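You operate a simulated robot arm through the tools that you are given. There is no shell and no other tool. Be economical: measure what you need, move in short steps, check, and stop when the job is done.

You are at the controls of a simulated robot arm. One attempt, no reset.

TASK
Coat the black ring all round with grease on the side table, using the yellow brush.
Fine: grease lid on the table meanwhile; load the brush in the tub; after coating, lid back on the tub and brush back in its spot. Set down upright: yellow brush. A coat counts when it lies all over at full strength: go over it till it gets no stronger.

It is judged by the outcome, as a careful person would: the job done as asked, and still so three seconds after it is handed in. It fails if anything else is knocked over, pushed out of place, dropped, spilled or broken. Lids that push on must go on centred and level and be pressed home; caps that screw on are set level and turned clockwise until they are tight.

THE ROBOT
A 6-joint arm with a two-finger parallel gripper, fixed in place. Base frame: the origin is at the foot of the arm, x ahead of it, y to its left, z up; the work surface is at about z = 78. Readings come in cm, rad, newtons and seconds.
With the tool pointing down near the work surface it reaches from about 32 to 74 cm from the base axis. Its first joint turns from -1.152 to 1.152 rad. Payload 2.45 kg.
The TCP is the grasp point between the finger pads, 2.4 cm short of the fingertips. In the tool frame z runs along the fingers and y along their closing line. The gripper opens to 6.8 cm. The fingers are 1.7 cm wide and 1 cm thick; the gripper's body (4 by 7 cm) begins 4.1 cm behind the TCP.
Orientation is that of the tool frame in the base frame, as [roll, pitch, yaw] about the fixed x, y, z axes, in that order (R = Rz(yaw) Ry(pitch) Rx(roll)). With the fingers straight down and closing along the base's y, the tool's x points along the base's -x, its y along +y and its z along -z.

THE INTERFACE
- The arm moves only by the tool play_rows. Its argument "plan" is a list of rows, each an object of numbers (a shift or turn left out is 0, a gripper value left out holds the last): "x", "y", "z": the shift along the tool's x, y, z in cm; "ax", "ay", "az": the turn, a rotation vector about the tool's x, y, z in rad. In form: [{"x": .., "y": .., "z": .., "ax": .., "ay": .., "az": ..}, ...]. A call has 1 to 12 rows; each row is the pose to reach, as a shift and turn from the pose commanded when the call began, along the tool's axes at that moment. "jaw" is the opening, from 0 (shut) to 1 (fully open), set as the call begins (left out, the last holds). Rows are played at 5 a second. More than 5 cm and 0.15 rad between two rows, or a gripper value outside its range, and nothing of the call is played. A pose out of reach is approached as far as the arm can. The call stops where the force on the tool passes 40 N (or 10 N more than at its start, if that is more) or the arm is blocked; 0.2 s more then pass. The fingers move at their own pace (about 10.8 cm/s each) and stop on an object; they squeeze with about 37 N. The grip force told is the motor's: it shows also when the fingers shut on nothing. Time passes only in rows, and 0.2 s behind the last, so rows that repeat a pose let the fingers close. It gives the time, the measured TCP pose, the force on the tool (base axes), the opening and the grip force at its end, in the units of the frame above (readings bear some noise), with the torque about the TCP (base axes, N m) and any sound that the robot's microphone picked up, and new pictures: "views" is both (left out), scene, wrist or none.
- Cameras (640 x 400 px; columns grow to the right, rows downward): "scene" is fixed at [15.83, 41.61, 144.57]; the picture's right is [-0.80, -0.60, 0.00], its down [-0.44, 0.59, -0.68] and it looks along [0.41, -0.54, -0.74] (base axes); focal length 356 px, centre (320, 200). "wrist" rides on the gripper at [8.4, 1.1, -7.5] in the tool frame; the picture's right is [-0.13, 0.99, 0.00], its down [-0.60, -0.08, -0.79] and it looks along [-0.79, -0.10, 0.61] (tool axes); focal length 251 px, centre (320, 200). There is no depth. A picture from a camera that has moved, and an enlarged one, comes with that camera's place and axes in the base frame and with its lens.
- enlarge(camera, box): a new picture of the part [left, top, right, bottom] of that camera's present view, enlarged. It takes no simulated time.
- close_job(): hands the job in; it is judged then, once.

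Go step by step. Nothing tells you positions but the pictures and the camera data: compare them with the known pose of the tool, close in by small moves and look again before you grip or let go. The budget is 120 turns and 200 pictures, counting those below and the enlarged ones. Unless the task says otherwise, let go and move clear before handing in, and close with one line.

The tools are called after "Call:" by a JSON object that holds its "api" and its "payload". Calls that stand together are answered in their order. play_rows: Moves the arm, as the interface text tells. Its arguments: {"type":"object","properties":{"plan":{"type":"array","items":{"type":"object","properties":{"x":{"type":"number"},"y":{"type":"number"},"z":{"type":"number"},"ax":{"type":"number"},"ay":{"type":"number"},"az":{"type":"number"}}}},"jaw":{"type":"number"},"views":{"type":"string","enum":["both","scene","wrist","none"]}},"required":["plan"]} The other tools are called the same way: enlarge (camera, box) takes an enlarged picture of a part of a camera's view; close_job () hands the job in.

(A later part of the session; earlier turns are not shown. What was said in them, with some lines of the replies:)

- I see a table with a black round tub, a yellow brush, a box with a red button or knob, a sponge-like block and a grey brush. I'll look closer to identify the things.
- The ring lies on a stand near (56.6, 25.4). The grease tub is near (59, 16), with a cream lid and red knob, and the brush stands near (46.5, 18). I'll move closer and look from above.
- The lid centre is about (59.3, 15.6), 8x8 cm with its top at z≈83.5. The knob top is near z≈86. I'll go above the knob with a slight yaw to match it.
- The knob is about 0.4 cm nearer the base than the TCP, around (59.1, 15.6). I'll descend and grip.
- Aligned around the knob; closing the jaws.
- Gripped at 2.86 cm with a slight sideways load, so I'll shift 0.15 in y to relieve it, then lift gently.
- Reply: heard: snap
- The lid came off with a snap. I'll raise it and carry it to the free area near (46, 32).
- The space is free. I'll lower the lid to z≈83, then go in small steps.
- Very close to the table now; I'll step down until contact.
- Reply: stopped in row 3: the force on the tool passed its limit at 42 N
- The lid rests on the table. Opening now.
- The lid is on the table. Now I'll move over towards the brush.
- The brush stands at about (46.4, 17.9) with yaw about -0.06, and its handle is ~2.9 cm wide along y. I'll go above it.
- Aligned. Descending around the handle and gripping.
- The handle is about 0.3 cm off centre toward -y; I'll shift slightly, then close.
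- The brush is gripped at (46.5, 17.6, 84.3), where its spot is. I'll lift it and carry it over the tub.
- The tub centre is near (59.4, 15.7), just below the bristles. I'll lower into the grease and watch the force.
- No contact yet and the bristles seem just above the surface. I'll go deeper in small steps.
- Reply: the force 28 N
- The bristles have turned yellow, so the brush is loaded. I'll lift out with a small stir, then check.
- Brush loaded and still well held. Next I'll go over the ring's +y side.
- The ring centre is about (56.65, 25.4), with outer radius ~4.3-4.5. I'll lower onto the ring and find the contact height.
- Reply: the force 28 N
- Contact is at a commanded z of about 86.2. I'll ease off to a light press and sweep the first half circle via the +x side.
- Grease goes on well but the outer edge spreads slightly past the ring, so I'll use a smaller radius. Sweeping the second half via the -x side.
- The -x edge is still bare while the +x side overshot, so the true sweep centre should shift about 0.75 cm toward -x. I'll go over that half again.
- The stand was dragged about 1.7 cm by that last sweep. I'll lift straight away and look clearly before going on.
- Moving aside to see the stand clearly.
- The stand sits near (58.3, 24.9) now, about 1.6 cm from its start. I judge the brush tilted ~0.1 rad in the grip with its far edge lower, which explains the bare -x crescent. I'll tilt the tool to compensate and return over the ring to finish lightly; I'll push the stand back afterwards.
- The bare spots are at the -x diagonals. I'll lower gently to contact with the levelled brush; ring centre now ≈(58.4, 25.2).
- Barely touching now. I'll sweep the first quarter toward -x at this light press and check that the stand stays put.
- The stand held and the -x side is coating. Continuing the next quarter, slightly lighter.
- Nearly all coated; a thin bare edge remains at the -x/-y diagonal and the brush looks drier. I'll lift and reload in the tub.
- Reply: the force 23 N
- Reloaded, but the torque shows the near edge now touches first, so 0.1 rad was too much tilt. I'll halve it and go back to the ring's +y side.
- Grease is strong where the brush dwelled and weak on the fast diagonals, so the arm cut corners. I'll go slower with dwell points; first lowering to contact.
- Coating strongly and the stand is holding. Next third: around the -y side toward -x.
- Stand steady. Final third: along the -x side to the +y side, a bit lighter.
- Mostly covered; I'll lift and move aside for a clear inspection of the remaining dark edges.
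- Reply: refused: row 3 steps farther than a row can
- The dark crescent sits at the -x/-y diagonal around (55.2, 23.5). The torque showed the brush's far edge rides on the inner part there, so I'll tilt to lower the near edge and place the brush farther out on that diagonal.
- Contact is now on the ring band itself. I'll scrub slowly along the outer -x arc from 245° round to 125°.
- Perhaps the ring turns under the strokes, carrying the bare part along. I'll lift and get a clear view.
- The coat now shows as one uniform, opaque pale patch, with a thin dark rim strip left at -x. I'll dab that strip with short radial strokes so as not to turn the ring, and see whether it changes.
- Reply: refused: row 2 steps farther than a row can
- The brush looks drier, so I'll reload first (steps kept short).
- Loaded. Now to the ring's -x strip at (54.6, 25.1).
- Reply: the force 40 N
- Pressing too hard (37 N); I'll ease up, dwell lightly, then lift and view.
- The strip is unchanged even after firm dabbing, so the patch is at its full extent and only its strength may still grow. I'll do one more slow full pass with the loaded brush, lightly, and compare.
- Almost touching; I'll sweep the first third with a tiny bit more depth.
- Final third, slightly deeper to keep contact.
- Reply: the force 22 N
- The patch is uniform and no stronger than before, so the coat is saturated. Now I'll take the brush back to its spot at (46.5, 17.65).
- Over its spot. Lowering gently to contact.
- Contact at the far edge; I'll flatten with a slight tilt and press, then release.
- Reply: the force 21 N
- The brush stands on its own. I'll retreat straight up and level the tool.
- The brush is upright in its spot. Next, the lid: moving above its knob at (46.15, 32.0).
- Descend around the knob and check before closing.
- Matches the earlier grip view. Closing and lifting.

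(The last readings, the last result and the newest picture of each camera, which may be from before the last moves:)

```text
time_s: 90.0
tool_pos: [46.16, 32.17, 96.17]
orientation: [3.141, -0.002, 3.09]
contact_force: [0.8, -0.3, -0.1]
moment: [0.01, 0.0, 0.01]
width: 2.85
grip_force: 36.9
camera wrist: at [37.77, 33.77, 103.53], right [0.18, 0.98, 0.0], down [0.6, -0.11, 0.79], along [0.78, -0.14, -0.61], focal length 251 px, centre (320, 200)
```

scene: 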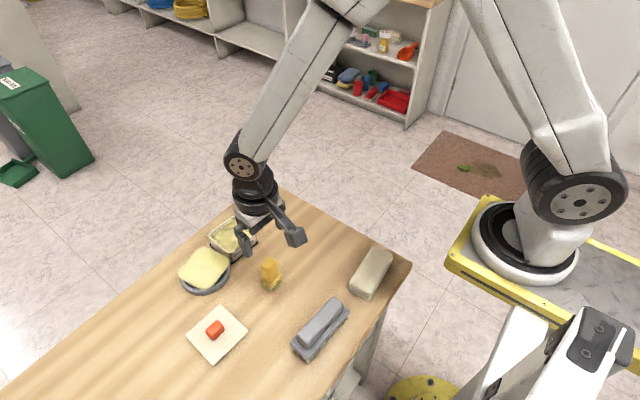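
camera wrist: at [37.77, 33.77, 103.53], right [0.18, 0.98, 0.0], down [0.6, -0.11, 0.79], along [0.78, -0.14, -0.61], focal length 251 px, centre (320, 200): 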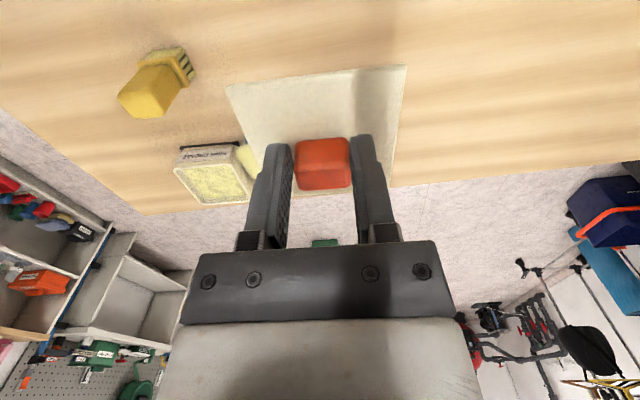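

Lid held. Carrying it above the tub at height.

Call:
{"api": "play_rows", "payload": {"plan": [{"x": -2.7, "y": -3.2}, {"x": -5.5, "y": -6.3}, {"x": -8.3, "y": -9.5}, {"x": -11, "y": -12.6}, {"x": -13.77, "y": -15.73}, {"x": -13.77, "y": -15.73, "z": 3.5}, {"x": -13.77, "y": -15.73, "z": 3.5}]}}

Call:
{"api": "enlarge", "payload": {"camera": "scene", "box": [170, 170, 290, 290]}}

Call:
{"api": "enlarge", "payload": {"camera": "wrist", "box": [200, 0, 440, 200]}}

```text
time_s: 91.7
tool_pos: [59.1, 15.83, 92.56]
orientation: [-3.141, 0.002, 3.089]
contact_force: [0.1, 0.0, -0.2]
moment: [0.01, 0.0, -0.01]
width: 2.87
grip_force: 37.1
camera wrist: at [50.6, 17.35, 100.03], right [0.18, 0.98, 0.0], down [0.6, -0.11, 0.79], along [0.78, -0.14, -0.61], focal length 251 px, centre (320, 200)
```

scene: 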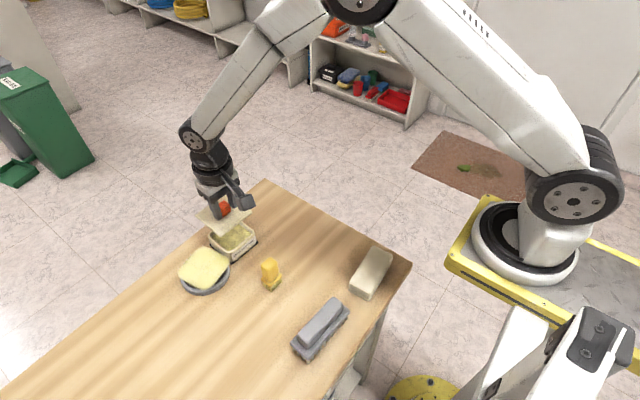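
wrist: 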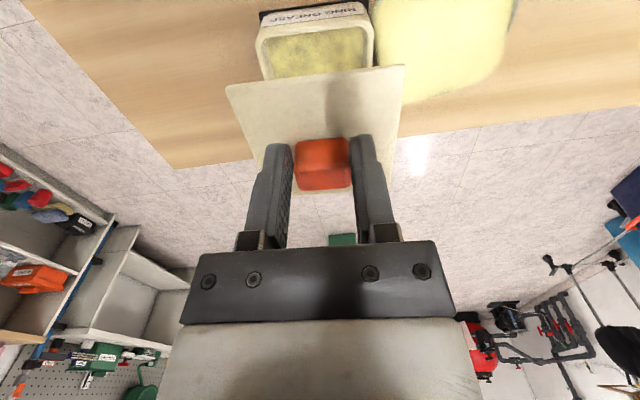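

```text
3.33 times, centred on (230, 230) of scene
camera zoom: at [15.83, 41.61, 144.57], right [-0.8, -0.6, 0.0], down [-0.44, 0.59, -0.68], along [0.41, -0.54, -0.74], focal length 1187 px, centre (620, 100)
```

zoom: 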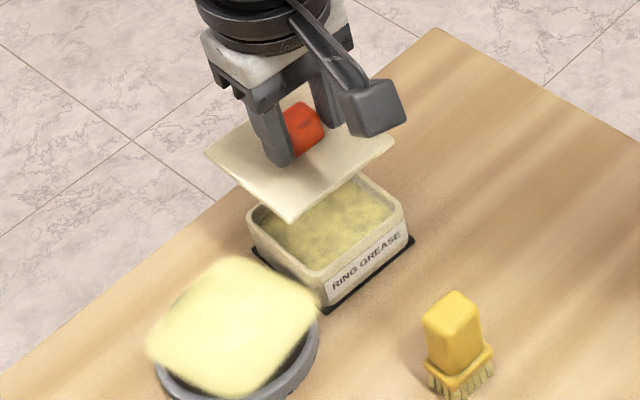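

```text
2.00 times, centred on (320, 100) of wrist
camera zoom: at [50.6, 17.35, 100.03], right [0.18, 0.98, 0.0], down [0.6, -0.11, 0.79], along [0.78, -0.14, -0.61], focal length 503 px, centre (320, 400)
```

zoom: 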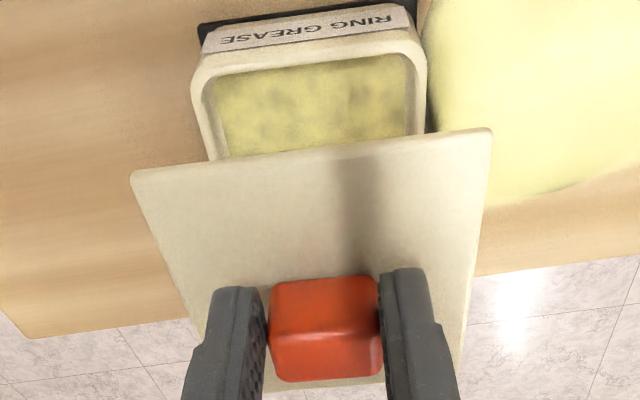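

The tub is where it was and the lid is over it. I'll lower to just above the rim and check alignment.

Call:
{"api": "play_rows", "payload": {"plan": [{"x": 0.05, "y": -0.06, "z": 2.5}, {"x": 0.05, "y": -0.06, "z": 4.4}, {"x": 0.05, "y": -0.06, "z": 4.4}], "views": "none"}}

Call:
{"api": "enlarge", "payload": {"camera": "scene", "box": [190, 190, 270, 270]}}

Call:
{"api": "enlarge", "payload": {"camera": "wrist", "box": [200, 0, 440, 200]}}

```text
time_s: 92.5
tool_pos: [59.11, 15.66, 88.25]
orientation: [3.14, 0.001, 3.09]
contact_force: [-0.4, -0.2, 0.4]
moment: [0.0, -0.01, -0.01]
width: 2.88
grip_force: 37.0
```

```text
5.00 times, centred on (230, 230) of scene
camera zoom: at [15.83, 41.61, 144.57], right [-0.8, -0.6, 0.0], down [-0.44, 0.59, -0.68], along [0.41, -0.54, -0.74], focal length 1781 px, centre (770, 50)
```

zoom: 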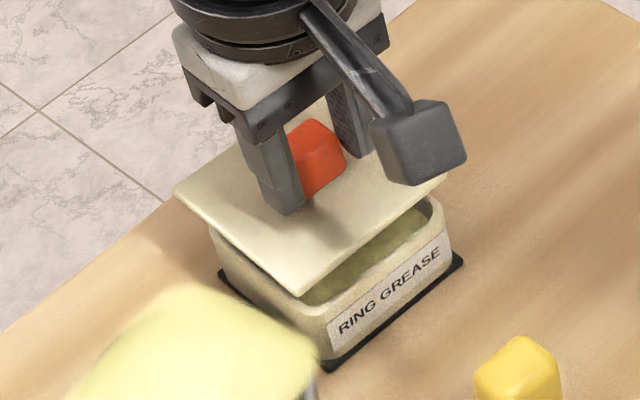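

```text
2.00 times, centred on (320, 100) of wrist
camera zoom: at [50.68, 17.22, 95.7], right [0.18, 0.98, 0.0], down [0.6, -0.11, 0.79], along [0.78, -0.14, -0.61], focal length 503 px, centre (320, 400)
```

zoom: 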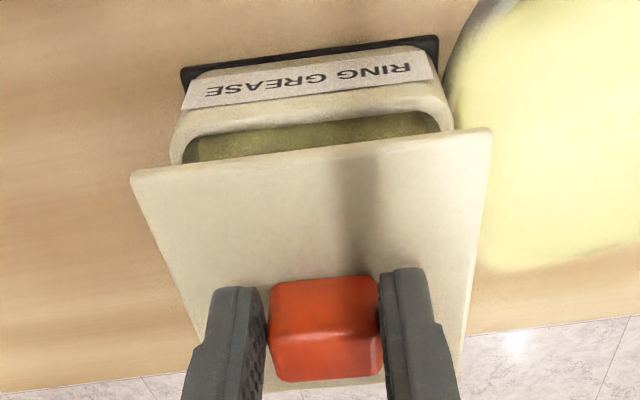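

Call:
{"api": "play_rows", "payload": {"plan": [{"y": 0.05, "z": 0.7}, {"y": 0.05, "z": 1.2}, {"y": 0.05, "z": 1.2}], "views": "none"}}

Call:
{"api": "enlarge", "payload": {"camera": "scene", "box": [190, 190, 270, 270]}}

Call:
{"api": "enlarge", "payload": {"camera": "wrist", "box": [200, 0, 440, 200]}}

```text
time_s: 93.2
tool_pos: [58.98, 15.65, 87.25]
orientation: [-3.141, 0.002, 3.091]
contact_force: [-0.3, -0.7, -0.9]
moment: [-0.01, -0.01, 0.02]
width: 2.87
grip_force: 36.9
```

```text
5.00 times, centred on (230, 230) of scene
camera zoom: at [15.83, 41.61, 144.57], right [-0.8, -0.6, 0.0], down [-0.44, 0.59, -0.68], along [0.41, -0.54, -0.74], focal length 1781 px, centre (770, 50)
```

zoom: 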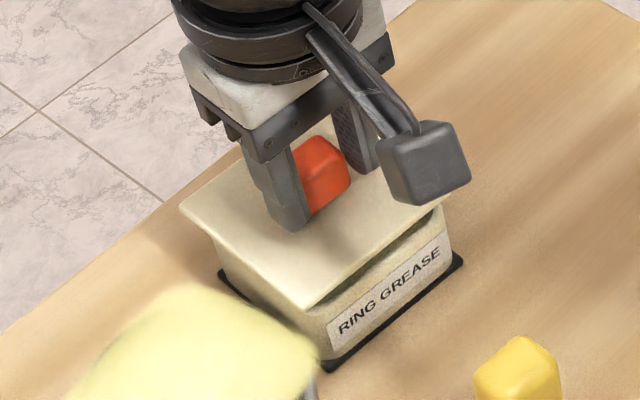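

```text
2.00 times, centred on (320, 100) of wrist
camera zoom: at [50.65, 17.21, 94.6], right [0.18, 0.98, 0.0], down [0.6, -0.11, 0.79], along [0.78, -0.14, -0.61], focal length 503 px, centre (320, 400)
```

zoom: 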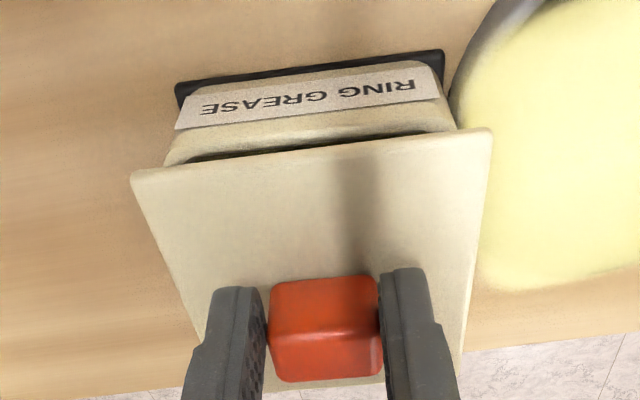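

Centred sideways. Lowering gently to the seat.

Call:
{"api": "play_rows", "payload": {"plan": [{"z": 0.3}, {"z": 0.6}, {"z": 0.75}, {"z": 0.75}], "views": "none"}}

Call:
{"api": "enlarge", "payload": {"camera": "wrist", "box": [200, 0, 440, 200]}}

```text
time_s: 94.2
tool_pos: [59.01, 15.65, 86.42]
orientation: [3.14, 0.001, 3.091]
contact_force: [0.8, -1.0, -0.5]
moment: [-0.03, 0.0, -0.01]
width: 2.85
grip_force: 37.0
```

```text
2.00 times, centred on (320, 100) of wrist
camera zoom: at [50.56, 17.24, 93.84], right [0.18, 0.98, 0.0], down [0.6, -0.11, 0.79], along [0.78, -0.14, -0.61], focal length 503 px, centre (320, 400)
```

zoom: 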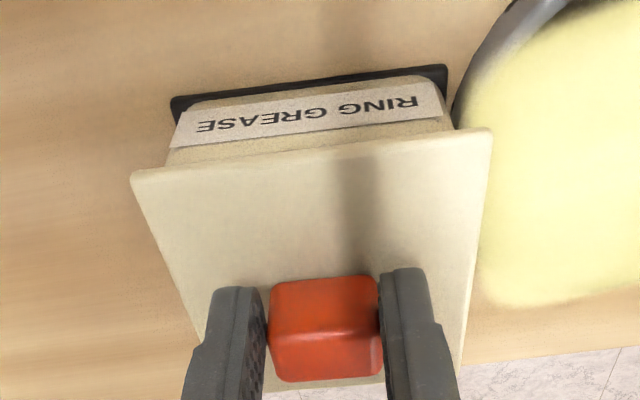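

Looks like the original seating. Pressing home until it resists.

Call:
{"api": "play_rows", "payload": {"plan": [{"z": 0.15}, {"z": 0.3}, {"z": 0.45}, {"z": 0.6}, {"z": 0.6}], "views": "none"}}

```text
time_s: 95.2
tool_pos: [58.92, 15.61, 86.09]
orientation: [-3.14, -0.003, 3.091]
contact_force: [-7.8, -4.3, 9.4]
moment: [0.04, -0.09, 0.01]
width: 2.89
grip_force: 36.9
heard: snap
stopped in row 4: the force on the tool passed its limit at 43 N (the readings are from after the stop); the commanded pose is now the measured one
```

Snap heard. One more press to be sure, then check.

Call:
{"api": "play_rows", "payload": {"plan": [{"x": -0.05, "z": 0.15}, {"x": -0.05, "z": 0.3}, {"x": -0.05, "z": 0.4}], "views": "none"}}

Call:
{"api": "enlarge", "payload": {"camera": "scene", "box": [190, 190, 270, 270]}}

Call:
{"api": "enlarge", "payload": {"camera": "wrist", "box": [200, 0, 440, 200]}}

```text
time_s: 95.7
tool_pos: [58.95, 15.64, 86.21]
orientation: [-3.141, -0.005, 3.09]
contact_force: [-8.0, -2.3, 9.4]
moment: [0.05, -0.09, 0.0]
width: 2.88
grip_force: 36.7
stopped in row 2: the force on the tool passed its limit at 40 N (the readings are from after the stop); the commanded pose is now the measured one
```

```text
5.00 times, centred on (230, 230) of scene
camera zoom: at [15.79, 41.6, 144.58], right [-0.8, -0.6, 0.0], down [-0.44, 0.59, -0.68], along [0.41, -0.54, -0.74], focal length 1781 px, centre (770, 50)
```

zoom: 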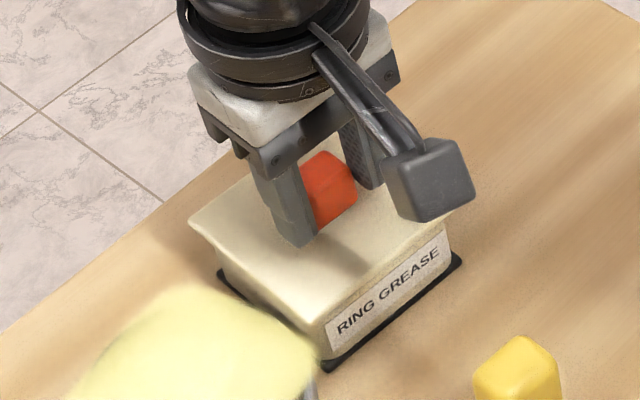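

```text
2.00 times, centred on (320, 100) of wrist
camera zoom: at [50.6, 17.17, 93.61], right [0.18, 0.98, 0.0], down [0.6, -0.11, 0.79], along [0.78, -0.14, -0.61], focal length 503 px, centre (320, 400)
```

zoom: 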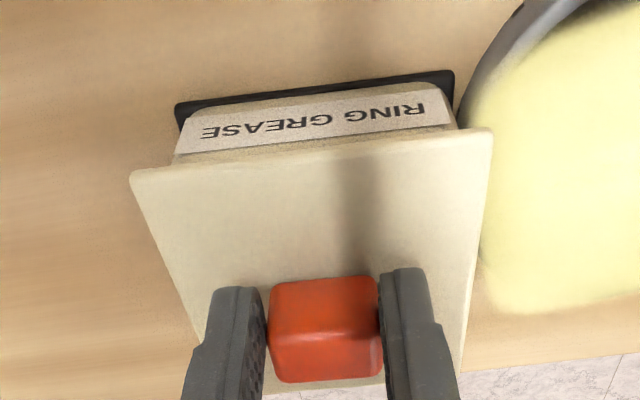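

The lid is home and level. Releasing and rising, then looking at the stand's position.

Call:
{"api": "play_rows", "payload": {"plan": [{"z": 0}, {"z": 0}, {"z": -2}, {"z": -5}, {"z": -9}, {"x": 3, "y": -2, "z": -12}, {"x": 7, "y": -4, "z": -13}, {"x": 11, "y": -5, "z": -13}, {"x": 14, "y": -5, "z": -13}], "jaw": 1}}

Call:
{"api": "enlarge", "payload": {"camera": "scene", "box": [160, 190, 320, 310]}}

Call:
{"api": "enlarge", "payload": {"camera": "wrist", "box": [260, 20, 460, 170]}}

```text
time_s: 97.7
tool_pos: [44.68, 11.49, 99.2]
orientation: [-3.138, -0.002, 3.089]
contact_force: [-0.3, 0.6, -0.3]
moment: [-0.01, 0.01, -0.03]
width: 6.82
grip_force: 0.1
camera wrist: at [36.35, 13.03, 106.68], right [0.18, 0.98, 0.0], down [0.6, -0.11, 0.79], along [0.78, -0.14, -0.61], focal length 251 px, centre (320, 200)
```

scene: 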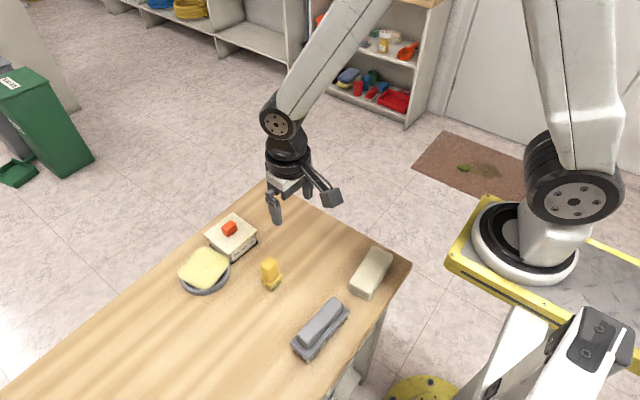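
wrist: 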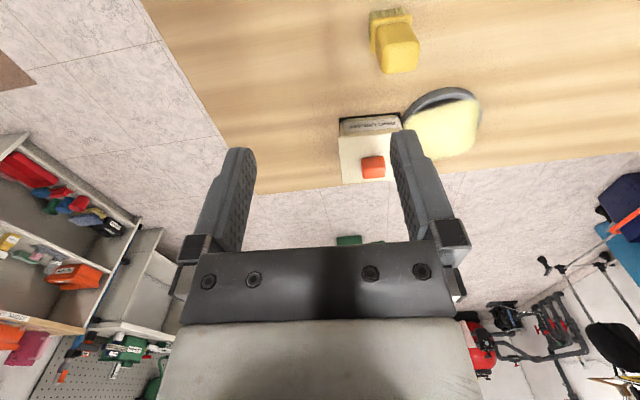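

```text
3.33 times, centred on (240, 250) of scene
camera zoom: at [15.83, 41.61, 144.57], right [-0.8, -0.6, 0.0], down [-0.44, 0.59, -0.68], along [0.41, -0.54, -0.74], focal length 1187 px, centre (587, 33)
```

zoom: 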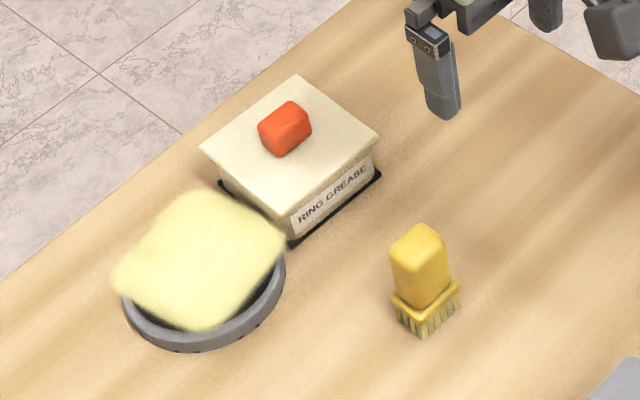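

```text
2.67 times, centred on (360, 95) of wrist
camera zoom: at [36.35, 13.03, 106.68], right [0.18, 0.98, 0.0], down [0.6, -0.11, 0.79], along [0.78, -0.14, -0.61], focal length 670 px, centre (213, 480)
```

zoom: 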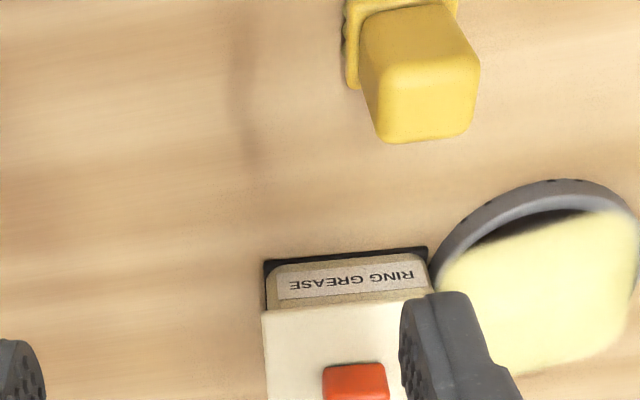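

Lid and brush match the first picture exactly; only the ring stand sits about (+1.5, -0.4) cm off. I'll push it back gently at its base with closed fingertips from the far side.

Call:
{"api": "play_rows", "payload": {"plan": [{"x": -3.9, "y": 2.7}, {"x": -7.7, "y": 5.4}, {"x": -11.6, "y": 8.1}, {"x": -15.5, "y": 10.7}, {"x": -19.34, "y": 13.41}, {"x": -19.34, "y": 13.41, "z": 4.5}, {"x": -19.34, "y": 13.41, "z": 9}, {"x": -19.34, "y": 13.41, "z": 13}, {"x": -19.34, "y": 13.41, "z": 13}], "jaw": 0}}

Call:
{"api": "enlarge", "payload": {"camera": "scene", "box": [150, 170, 270, 300]}}

Call:
{"api": "enlarge", "payload": {"camera": "wrist", "box": [200, 0, 440, 200]}}

```text
time_s: 99.7
tool_pos: [64.73, 23.74, 86.01]
orientation: [-3.141, -0.005, 3.089]
contact_force: [1.0, -0.1, -0.7]
moment: [0.03, 0.02, 0.0]
width: 0.0
grip_force: 23.4
camera wrist: at [56.38, 25.35, 93.44], right [0.18, 0.98, 0.0], down [0.6, -0.11, 0.79], along [0.78, -0.14, -0.61], focal length 251 px, centre (320, 200)
```

scene: 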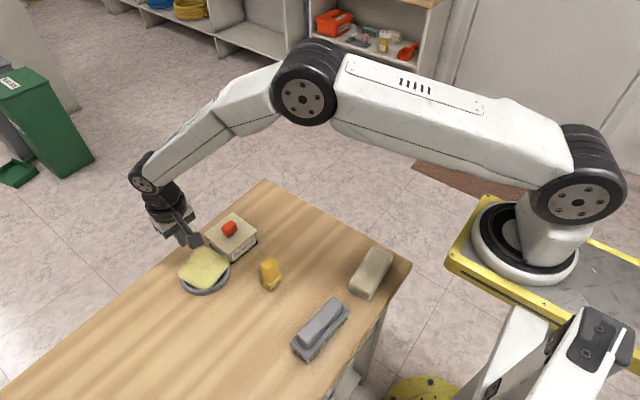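
wrist: 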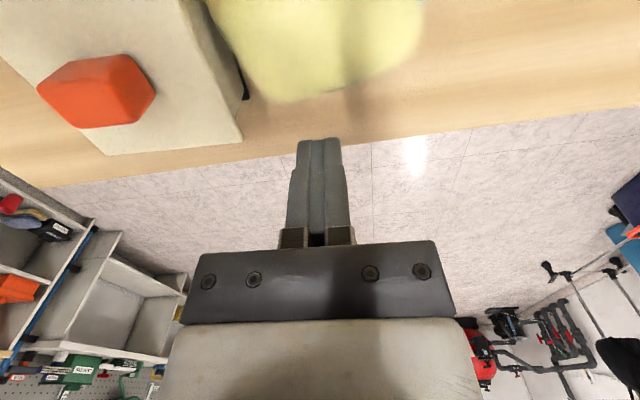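

```text
3.08 times, centred on (210, 235) of scene
camera zoom: at [15.83, 41.61, 144.57], right [-0.8, -0.6, 0.0], down [-0.44, 0.59, -0.68], along [0.41, -0.54, -0.74], focal length 1096 px, centre (658, 92)
```

zoom: 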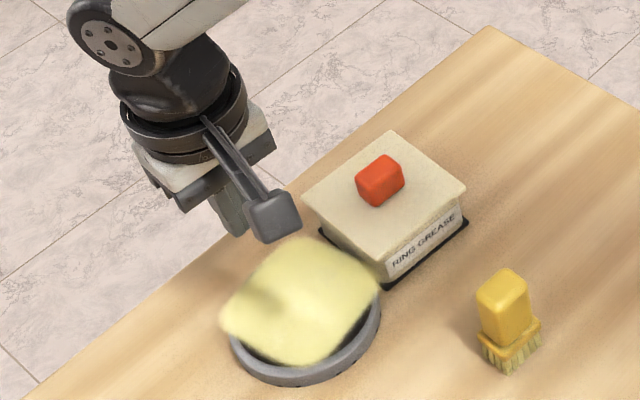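

```text
2.00 times, centred on (320, 100) of wrist
camera zoom: at [56.38, 25.35, 93.44], right [0.18, 0.98, 0.0], down [0.6, -0.11, 0.79], along [0.78, -0.14, -0.61], focal length 503 px, centre (320, 400)
```

zoom: 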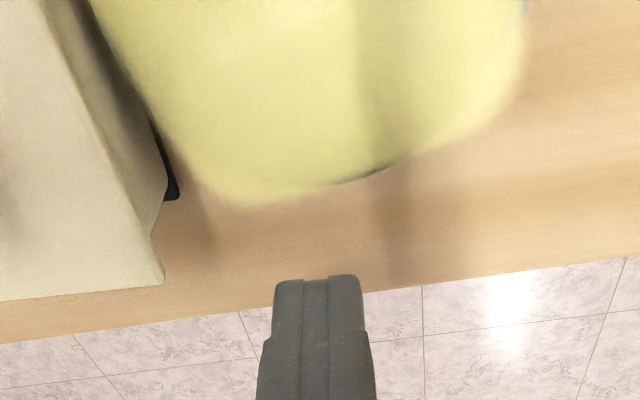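

The stand's far edge may reach x≈64, so I'll move out to x≈65.9 before descending beside it.

Call:
{"api": "play_rows", "payload": {"plan": [{"x": -1.2, "y": 0.15}, {"x": -1.2, "y": 0.15, "z": 2.5}, {"x": -1.2, "y": 0.15, "z": 4.5}, {"x": -1.2, "y": 0.15, "z": 5.0}, {"x": -1.2, "y": 0.15, "z": 5.0}], "views": "none"}}

Call:
{"api": "enlarge", "payload": {"camera": "wrist", "box": [200, 0, 440, 200]}}

Call:
{"api": "enlarge", "payload": {"camera": "scene", "box": [150, 190, 270, 310]}}

```text
time_s: 100.9
tool_pos: [65.98, 23.79, 81.09]
orientation: [-3.141, -0.002, 3.089]
contact_force: [0.0, -0.8, -0.4]
moment: [0.02, -0.01, 0.02]
width: 0.01
grip_force: 23.5
```

```text
2.00 times, centred on (320, 100) of wrist
camera zoom: at [57.62, 25.42, 88.53], right [0.18, 0.98, 0.0], down [0.6, -0.11, 0.79], along [0.78, -0.14, -0.61], focal length 503 px, centre (320, 400)
```

zoom: 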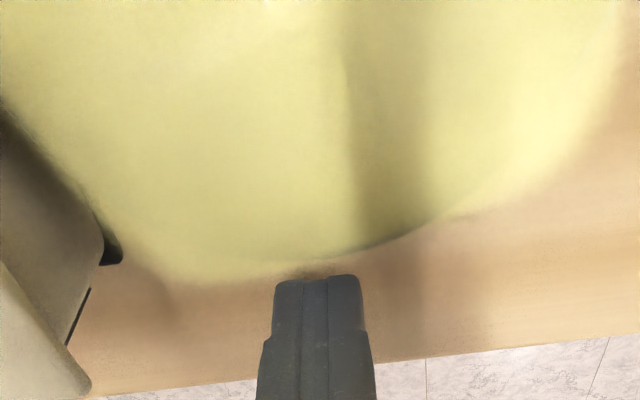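

```text
3.33 times, centred on (210, 250) of scene
camera zoom: at [15.83, 41.61, 144.57], right [-0.8, -0.6, 0.0], down [-0.44, 0.59, -0.68], along [0.41, -0.54, -0.74], focal length 1187 px, centre (687, 33)
```

zoom: 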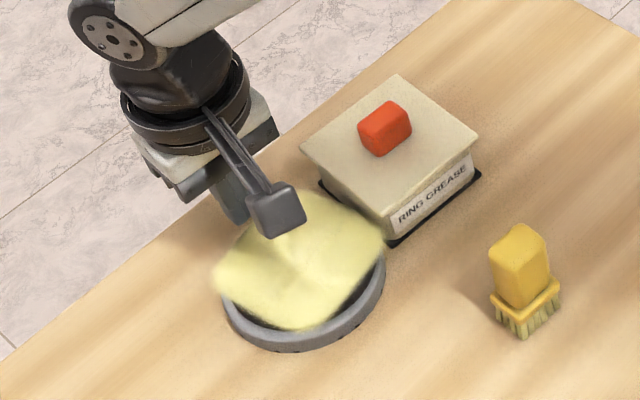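

Lowering slightly more and starting the push slowly.

Call:
{"api": "play_rows", "payload": {"plan": [{"z": 0.35}, {"x": 0.5, "y": 0.4, "z": 0.35}, {"x": 0.9, "y": 0.6, "z": 0.35}, {"x": 1.2, "y": 0.6, "z": 0.35}, {"x": 1.5, "y": 0.6, "z": 0.35}, {"x": 1.8, "y": 0.6, "z": 0.35}, {"x": 1.8, "y": 0.6, "z": 0.35}], "views": "none"}}

Call:
{"api": "enlarge", "payload": {"camera": "scene", "box": [160, 190, 320, 310]}}

Call:
{"api": "enlarge", "payload": {"camera": "wrist", "box": [200, 0, 440, 200]}}

```text
time_s: 102.5
tool_pos: [64.19, 24.36, 80.71]
orientation: [-3.141, -0.001, 3.09]
contact_force: [5.6, -2.1, 1.9]
moment: [-0.06, -0.1, 0.05]
width: 0.0
grip_force: 23.7
```

```text
3.33 times, centred on (240, 250) of scene
camera zoom: at [15.83, 41.61, 144.57], right [-0.8, -0.6, 0.0], down [-0.44, 0.59, -0.68], along [0.41, -0.54, -0.74], focal length 1187 px, centre (587, 33)
```

zoom: 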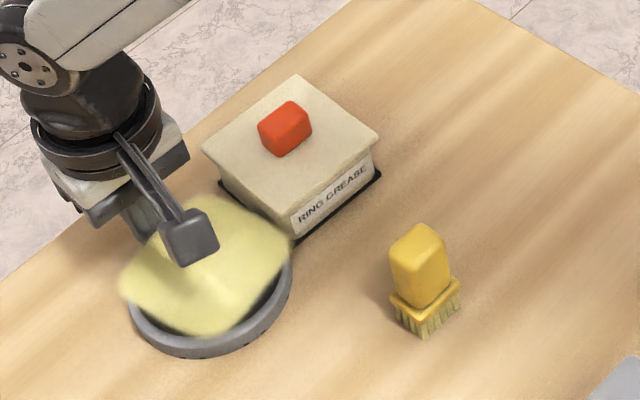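

```text
2.00 times, centred on (320, 100) of wrist
camera zoom: at [55.86, 26.1, 88.23], right [0.18, 0.98, 0.0], down [0.6, -0.11, 0.79], along [0.78, -0.14, -0.61], focal length 503 px, centre (320, 400)
```

zoom: 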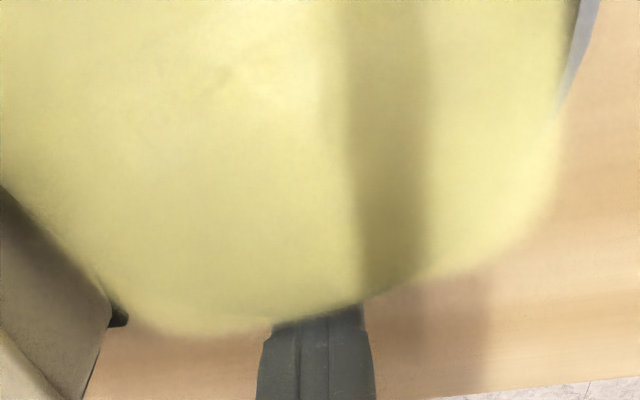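

The stand moves well and the rest is undisturbed. About 0.95 cm more toward -x remains; pushing on with a little +y.

Call:
{"api": "play_rows", "payload": {"plan": [{"x": 0.25, "y": 0.05}, {"x": 0.5, "y": 0.1}, {"x": 0.75, "y": 0.2}, {"x": 0.95, "y": 0.3}, {"x": 0.95, "y": 0.3}], "views": "none"}}

Call:
{"api": "enlarge", "payload": {"camera": "scene", "box": [160, 190, 320, 310]}}

```text
time_s: 103.7
tool_pos: [63.3, 24.85, 80.64]
orientation: [-3.14, -0.006, 3.089]
contact_force: [2.9, -1.7, 0.1]
moment: [-0.07, -0.06, -0.01]
width: 0.0
grip_force: 23.4
```

```text
3.33 times, centred on (240, 250) of scene
camera zoom: at [15.83, 41.61, 144.57], right [-0.8, -0.6, 0.0], down [-0.44, 0.59, -0.68], along [0.41, -0.54, -0.74], focal length 1187 px, centre (587, 33)
```

zoom: 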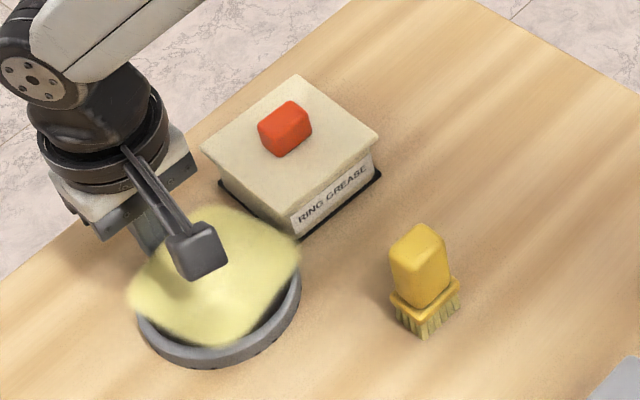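

The stand is within ~0.3 cm of its original place. Backing off, rising and checking the whole scene.

Call:
{"api": "play_rows", "payload": {"plan": [{"x": -1.3}, {"x": -1.3, "z": -4}, {"x": -1.3, "z": -9}, {"x": -1.3, "z": -14}, {"x": -1.3, "z": -18}, {"x": 3, "y": -1, "z": -20}, {"x": 7, "y": -4, "z": -20}, {"x": 11, "y": -7, "z": -20}, {"x": 15, "y": -9.5, "z": -20}, {"x": 19, "y": -11, "z": -20}]}}

Call:
{"api": "enlarge", "payload": {"camera": "scene", "box": [160, 190, 320, 310]}}

Call:
{"api": "enlarge", "payload": {"camera": "scene", "box": [165, 235, 245, 310]}}

```text
time_s: 105.9
tool_pos: [43.84, 14.72, 100.83]
orientation: [-3.142, -0.002, 3.089]
contact_force: [0.1, -0.5, 0.5]
moment: [0.0, -0.01, -0.02]
width: 0.01
grip_force: 23.9
camera wrist: at [35.38, 16.28, 108.26], right [0.18, 0.98, 0.0], down [0.6, -0.11, 0.79], along [0.78, -0.14, -0.61], focal length 251 px, centre (320, 200)
```

scene: 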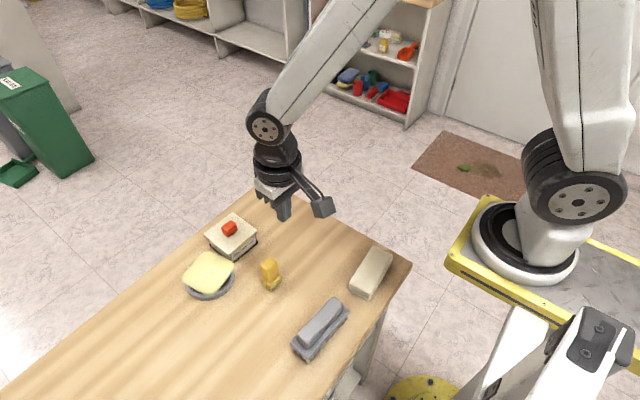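
wrist: 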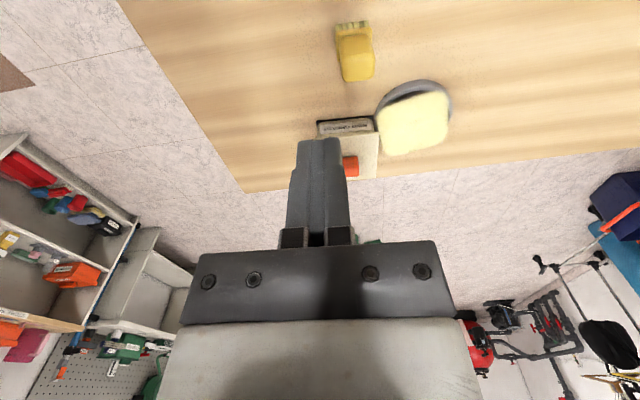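

```text
3.33 times, centred on (240, 250) of scene
camera zoom: at [15.83, 41.61, 144.57], right [-0.8, -0.6, 0.0], down [-0.44, 0.59, -0.68], along [0.41, -0.54, -0.74], focal length 1187 px, centre (587, 33)
```

zoom: 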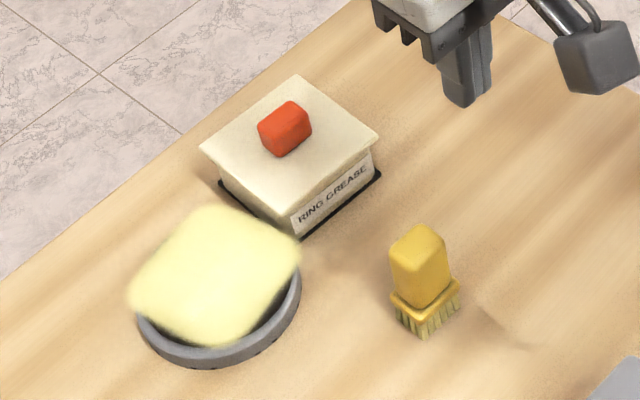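

```text
5.33 times, centred on (205, 272) of scene
camera zoom: at [15.83, 41.61, 144.57], right [-0.8, -0.6, 0.0], down [-0.44, 0.59, -0.68], along [0.41, -0.54, -0.74], focal length 1900 px, centre (933, -187)
```

zoom: 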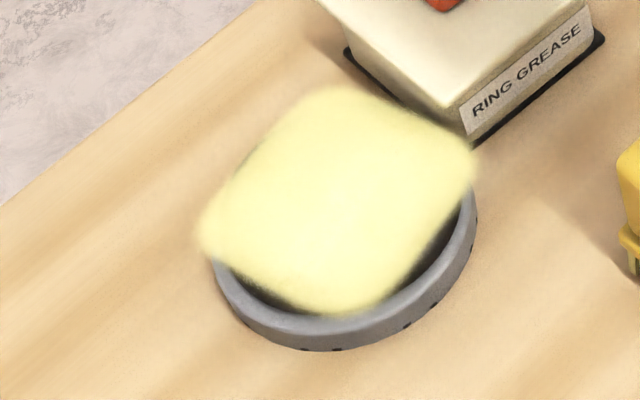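

I see the lid snapped back on the tub, the brush upright in its spot, the ring covered in an even pale coat and the stand back near its place. The gripper is clear, so I'm handing in.

Call:
{"api": "close_job", "payload": {}}

```text
The job is handed in.
```

I greased the ring until another full pass made the coat no stronger, but a thin dark strip still shows along parts of its outer edge. It did not change with firm dabbing, and I could not tell if it is bare ring or just how the grease is drawn. The lid is snapped back on the tub and the brush is upright in its spot. While brushing I dragged the ring stand about 1.5 cm, then pushed it back to within about 0.3 cm of where it started.
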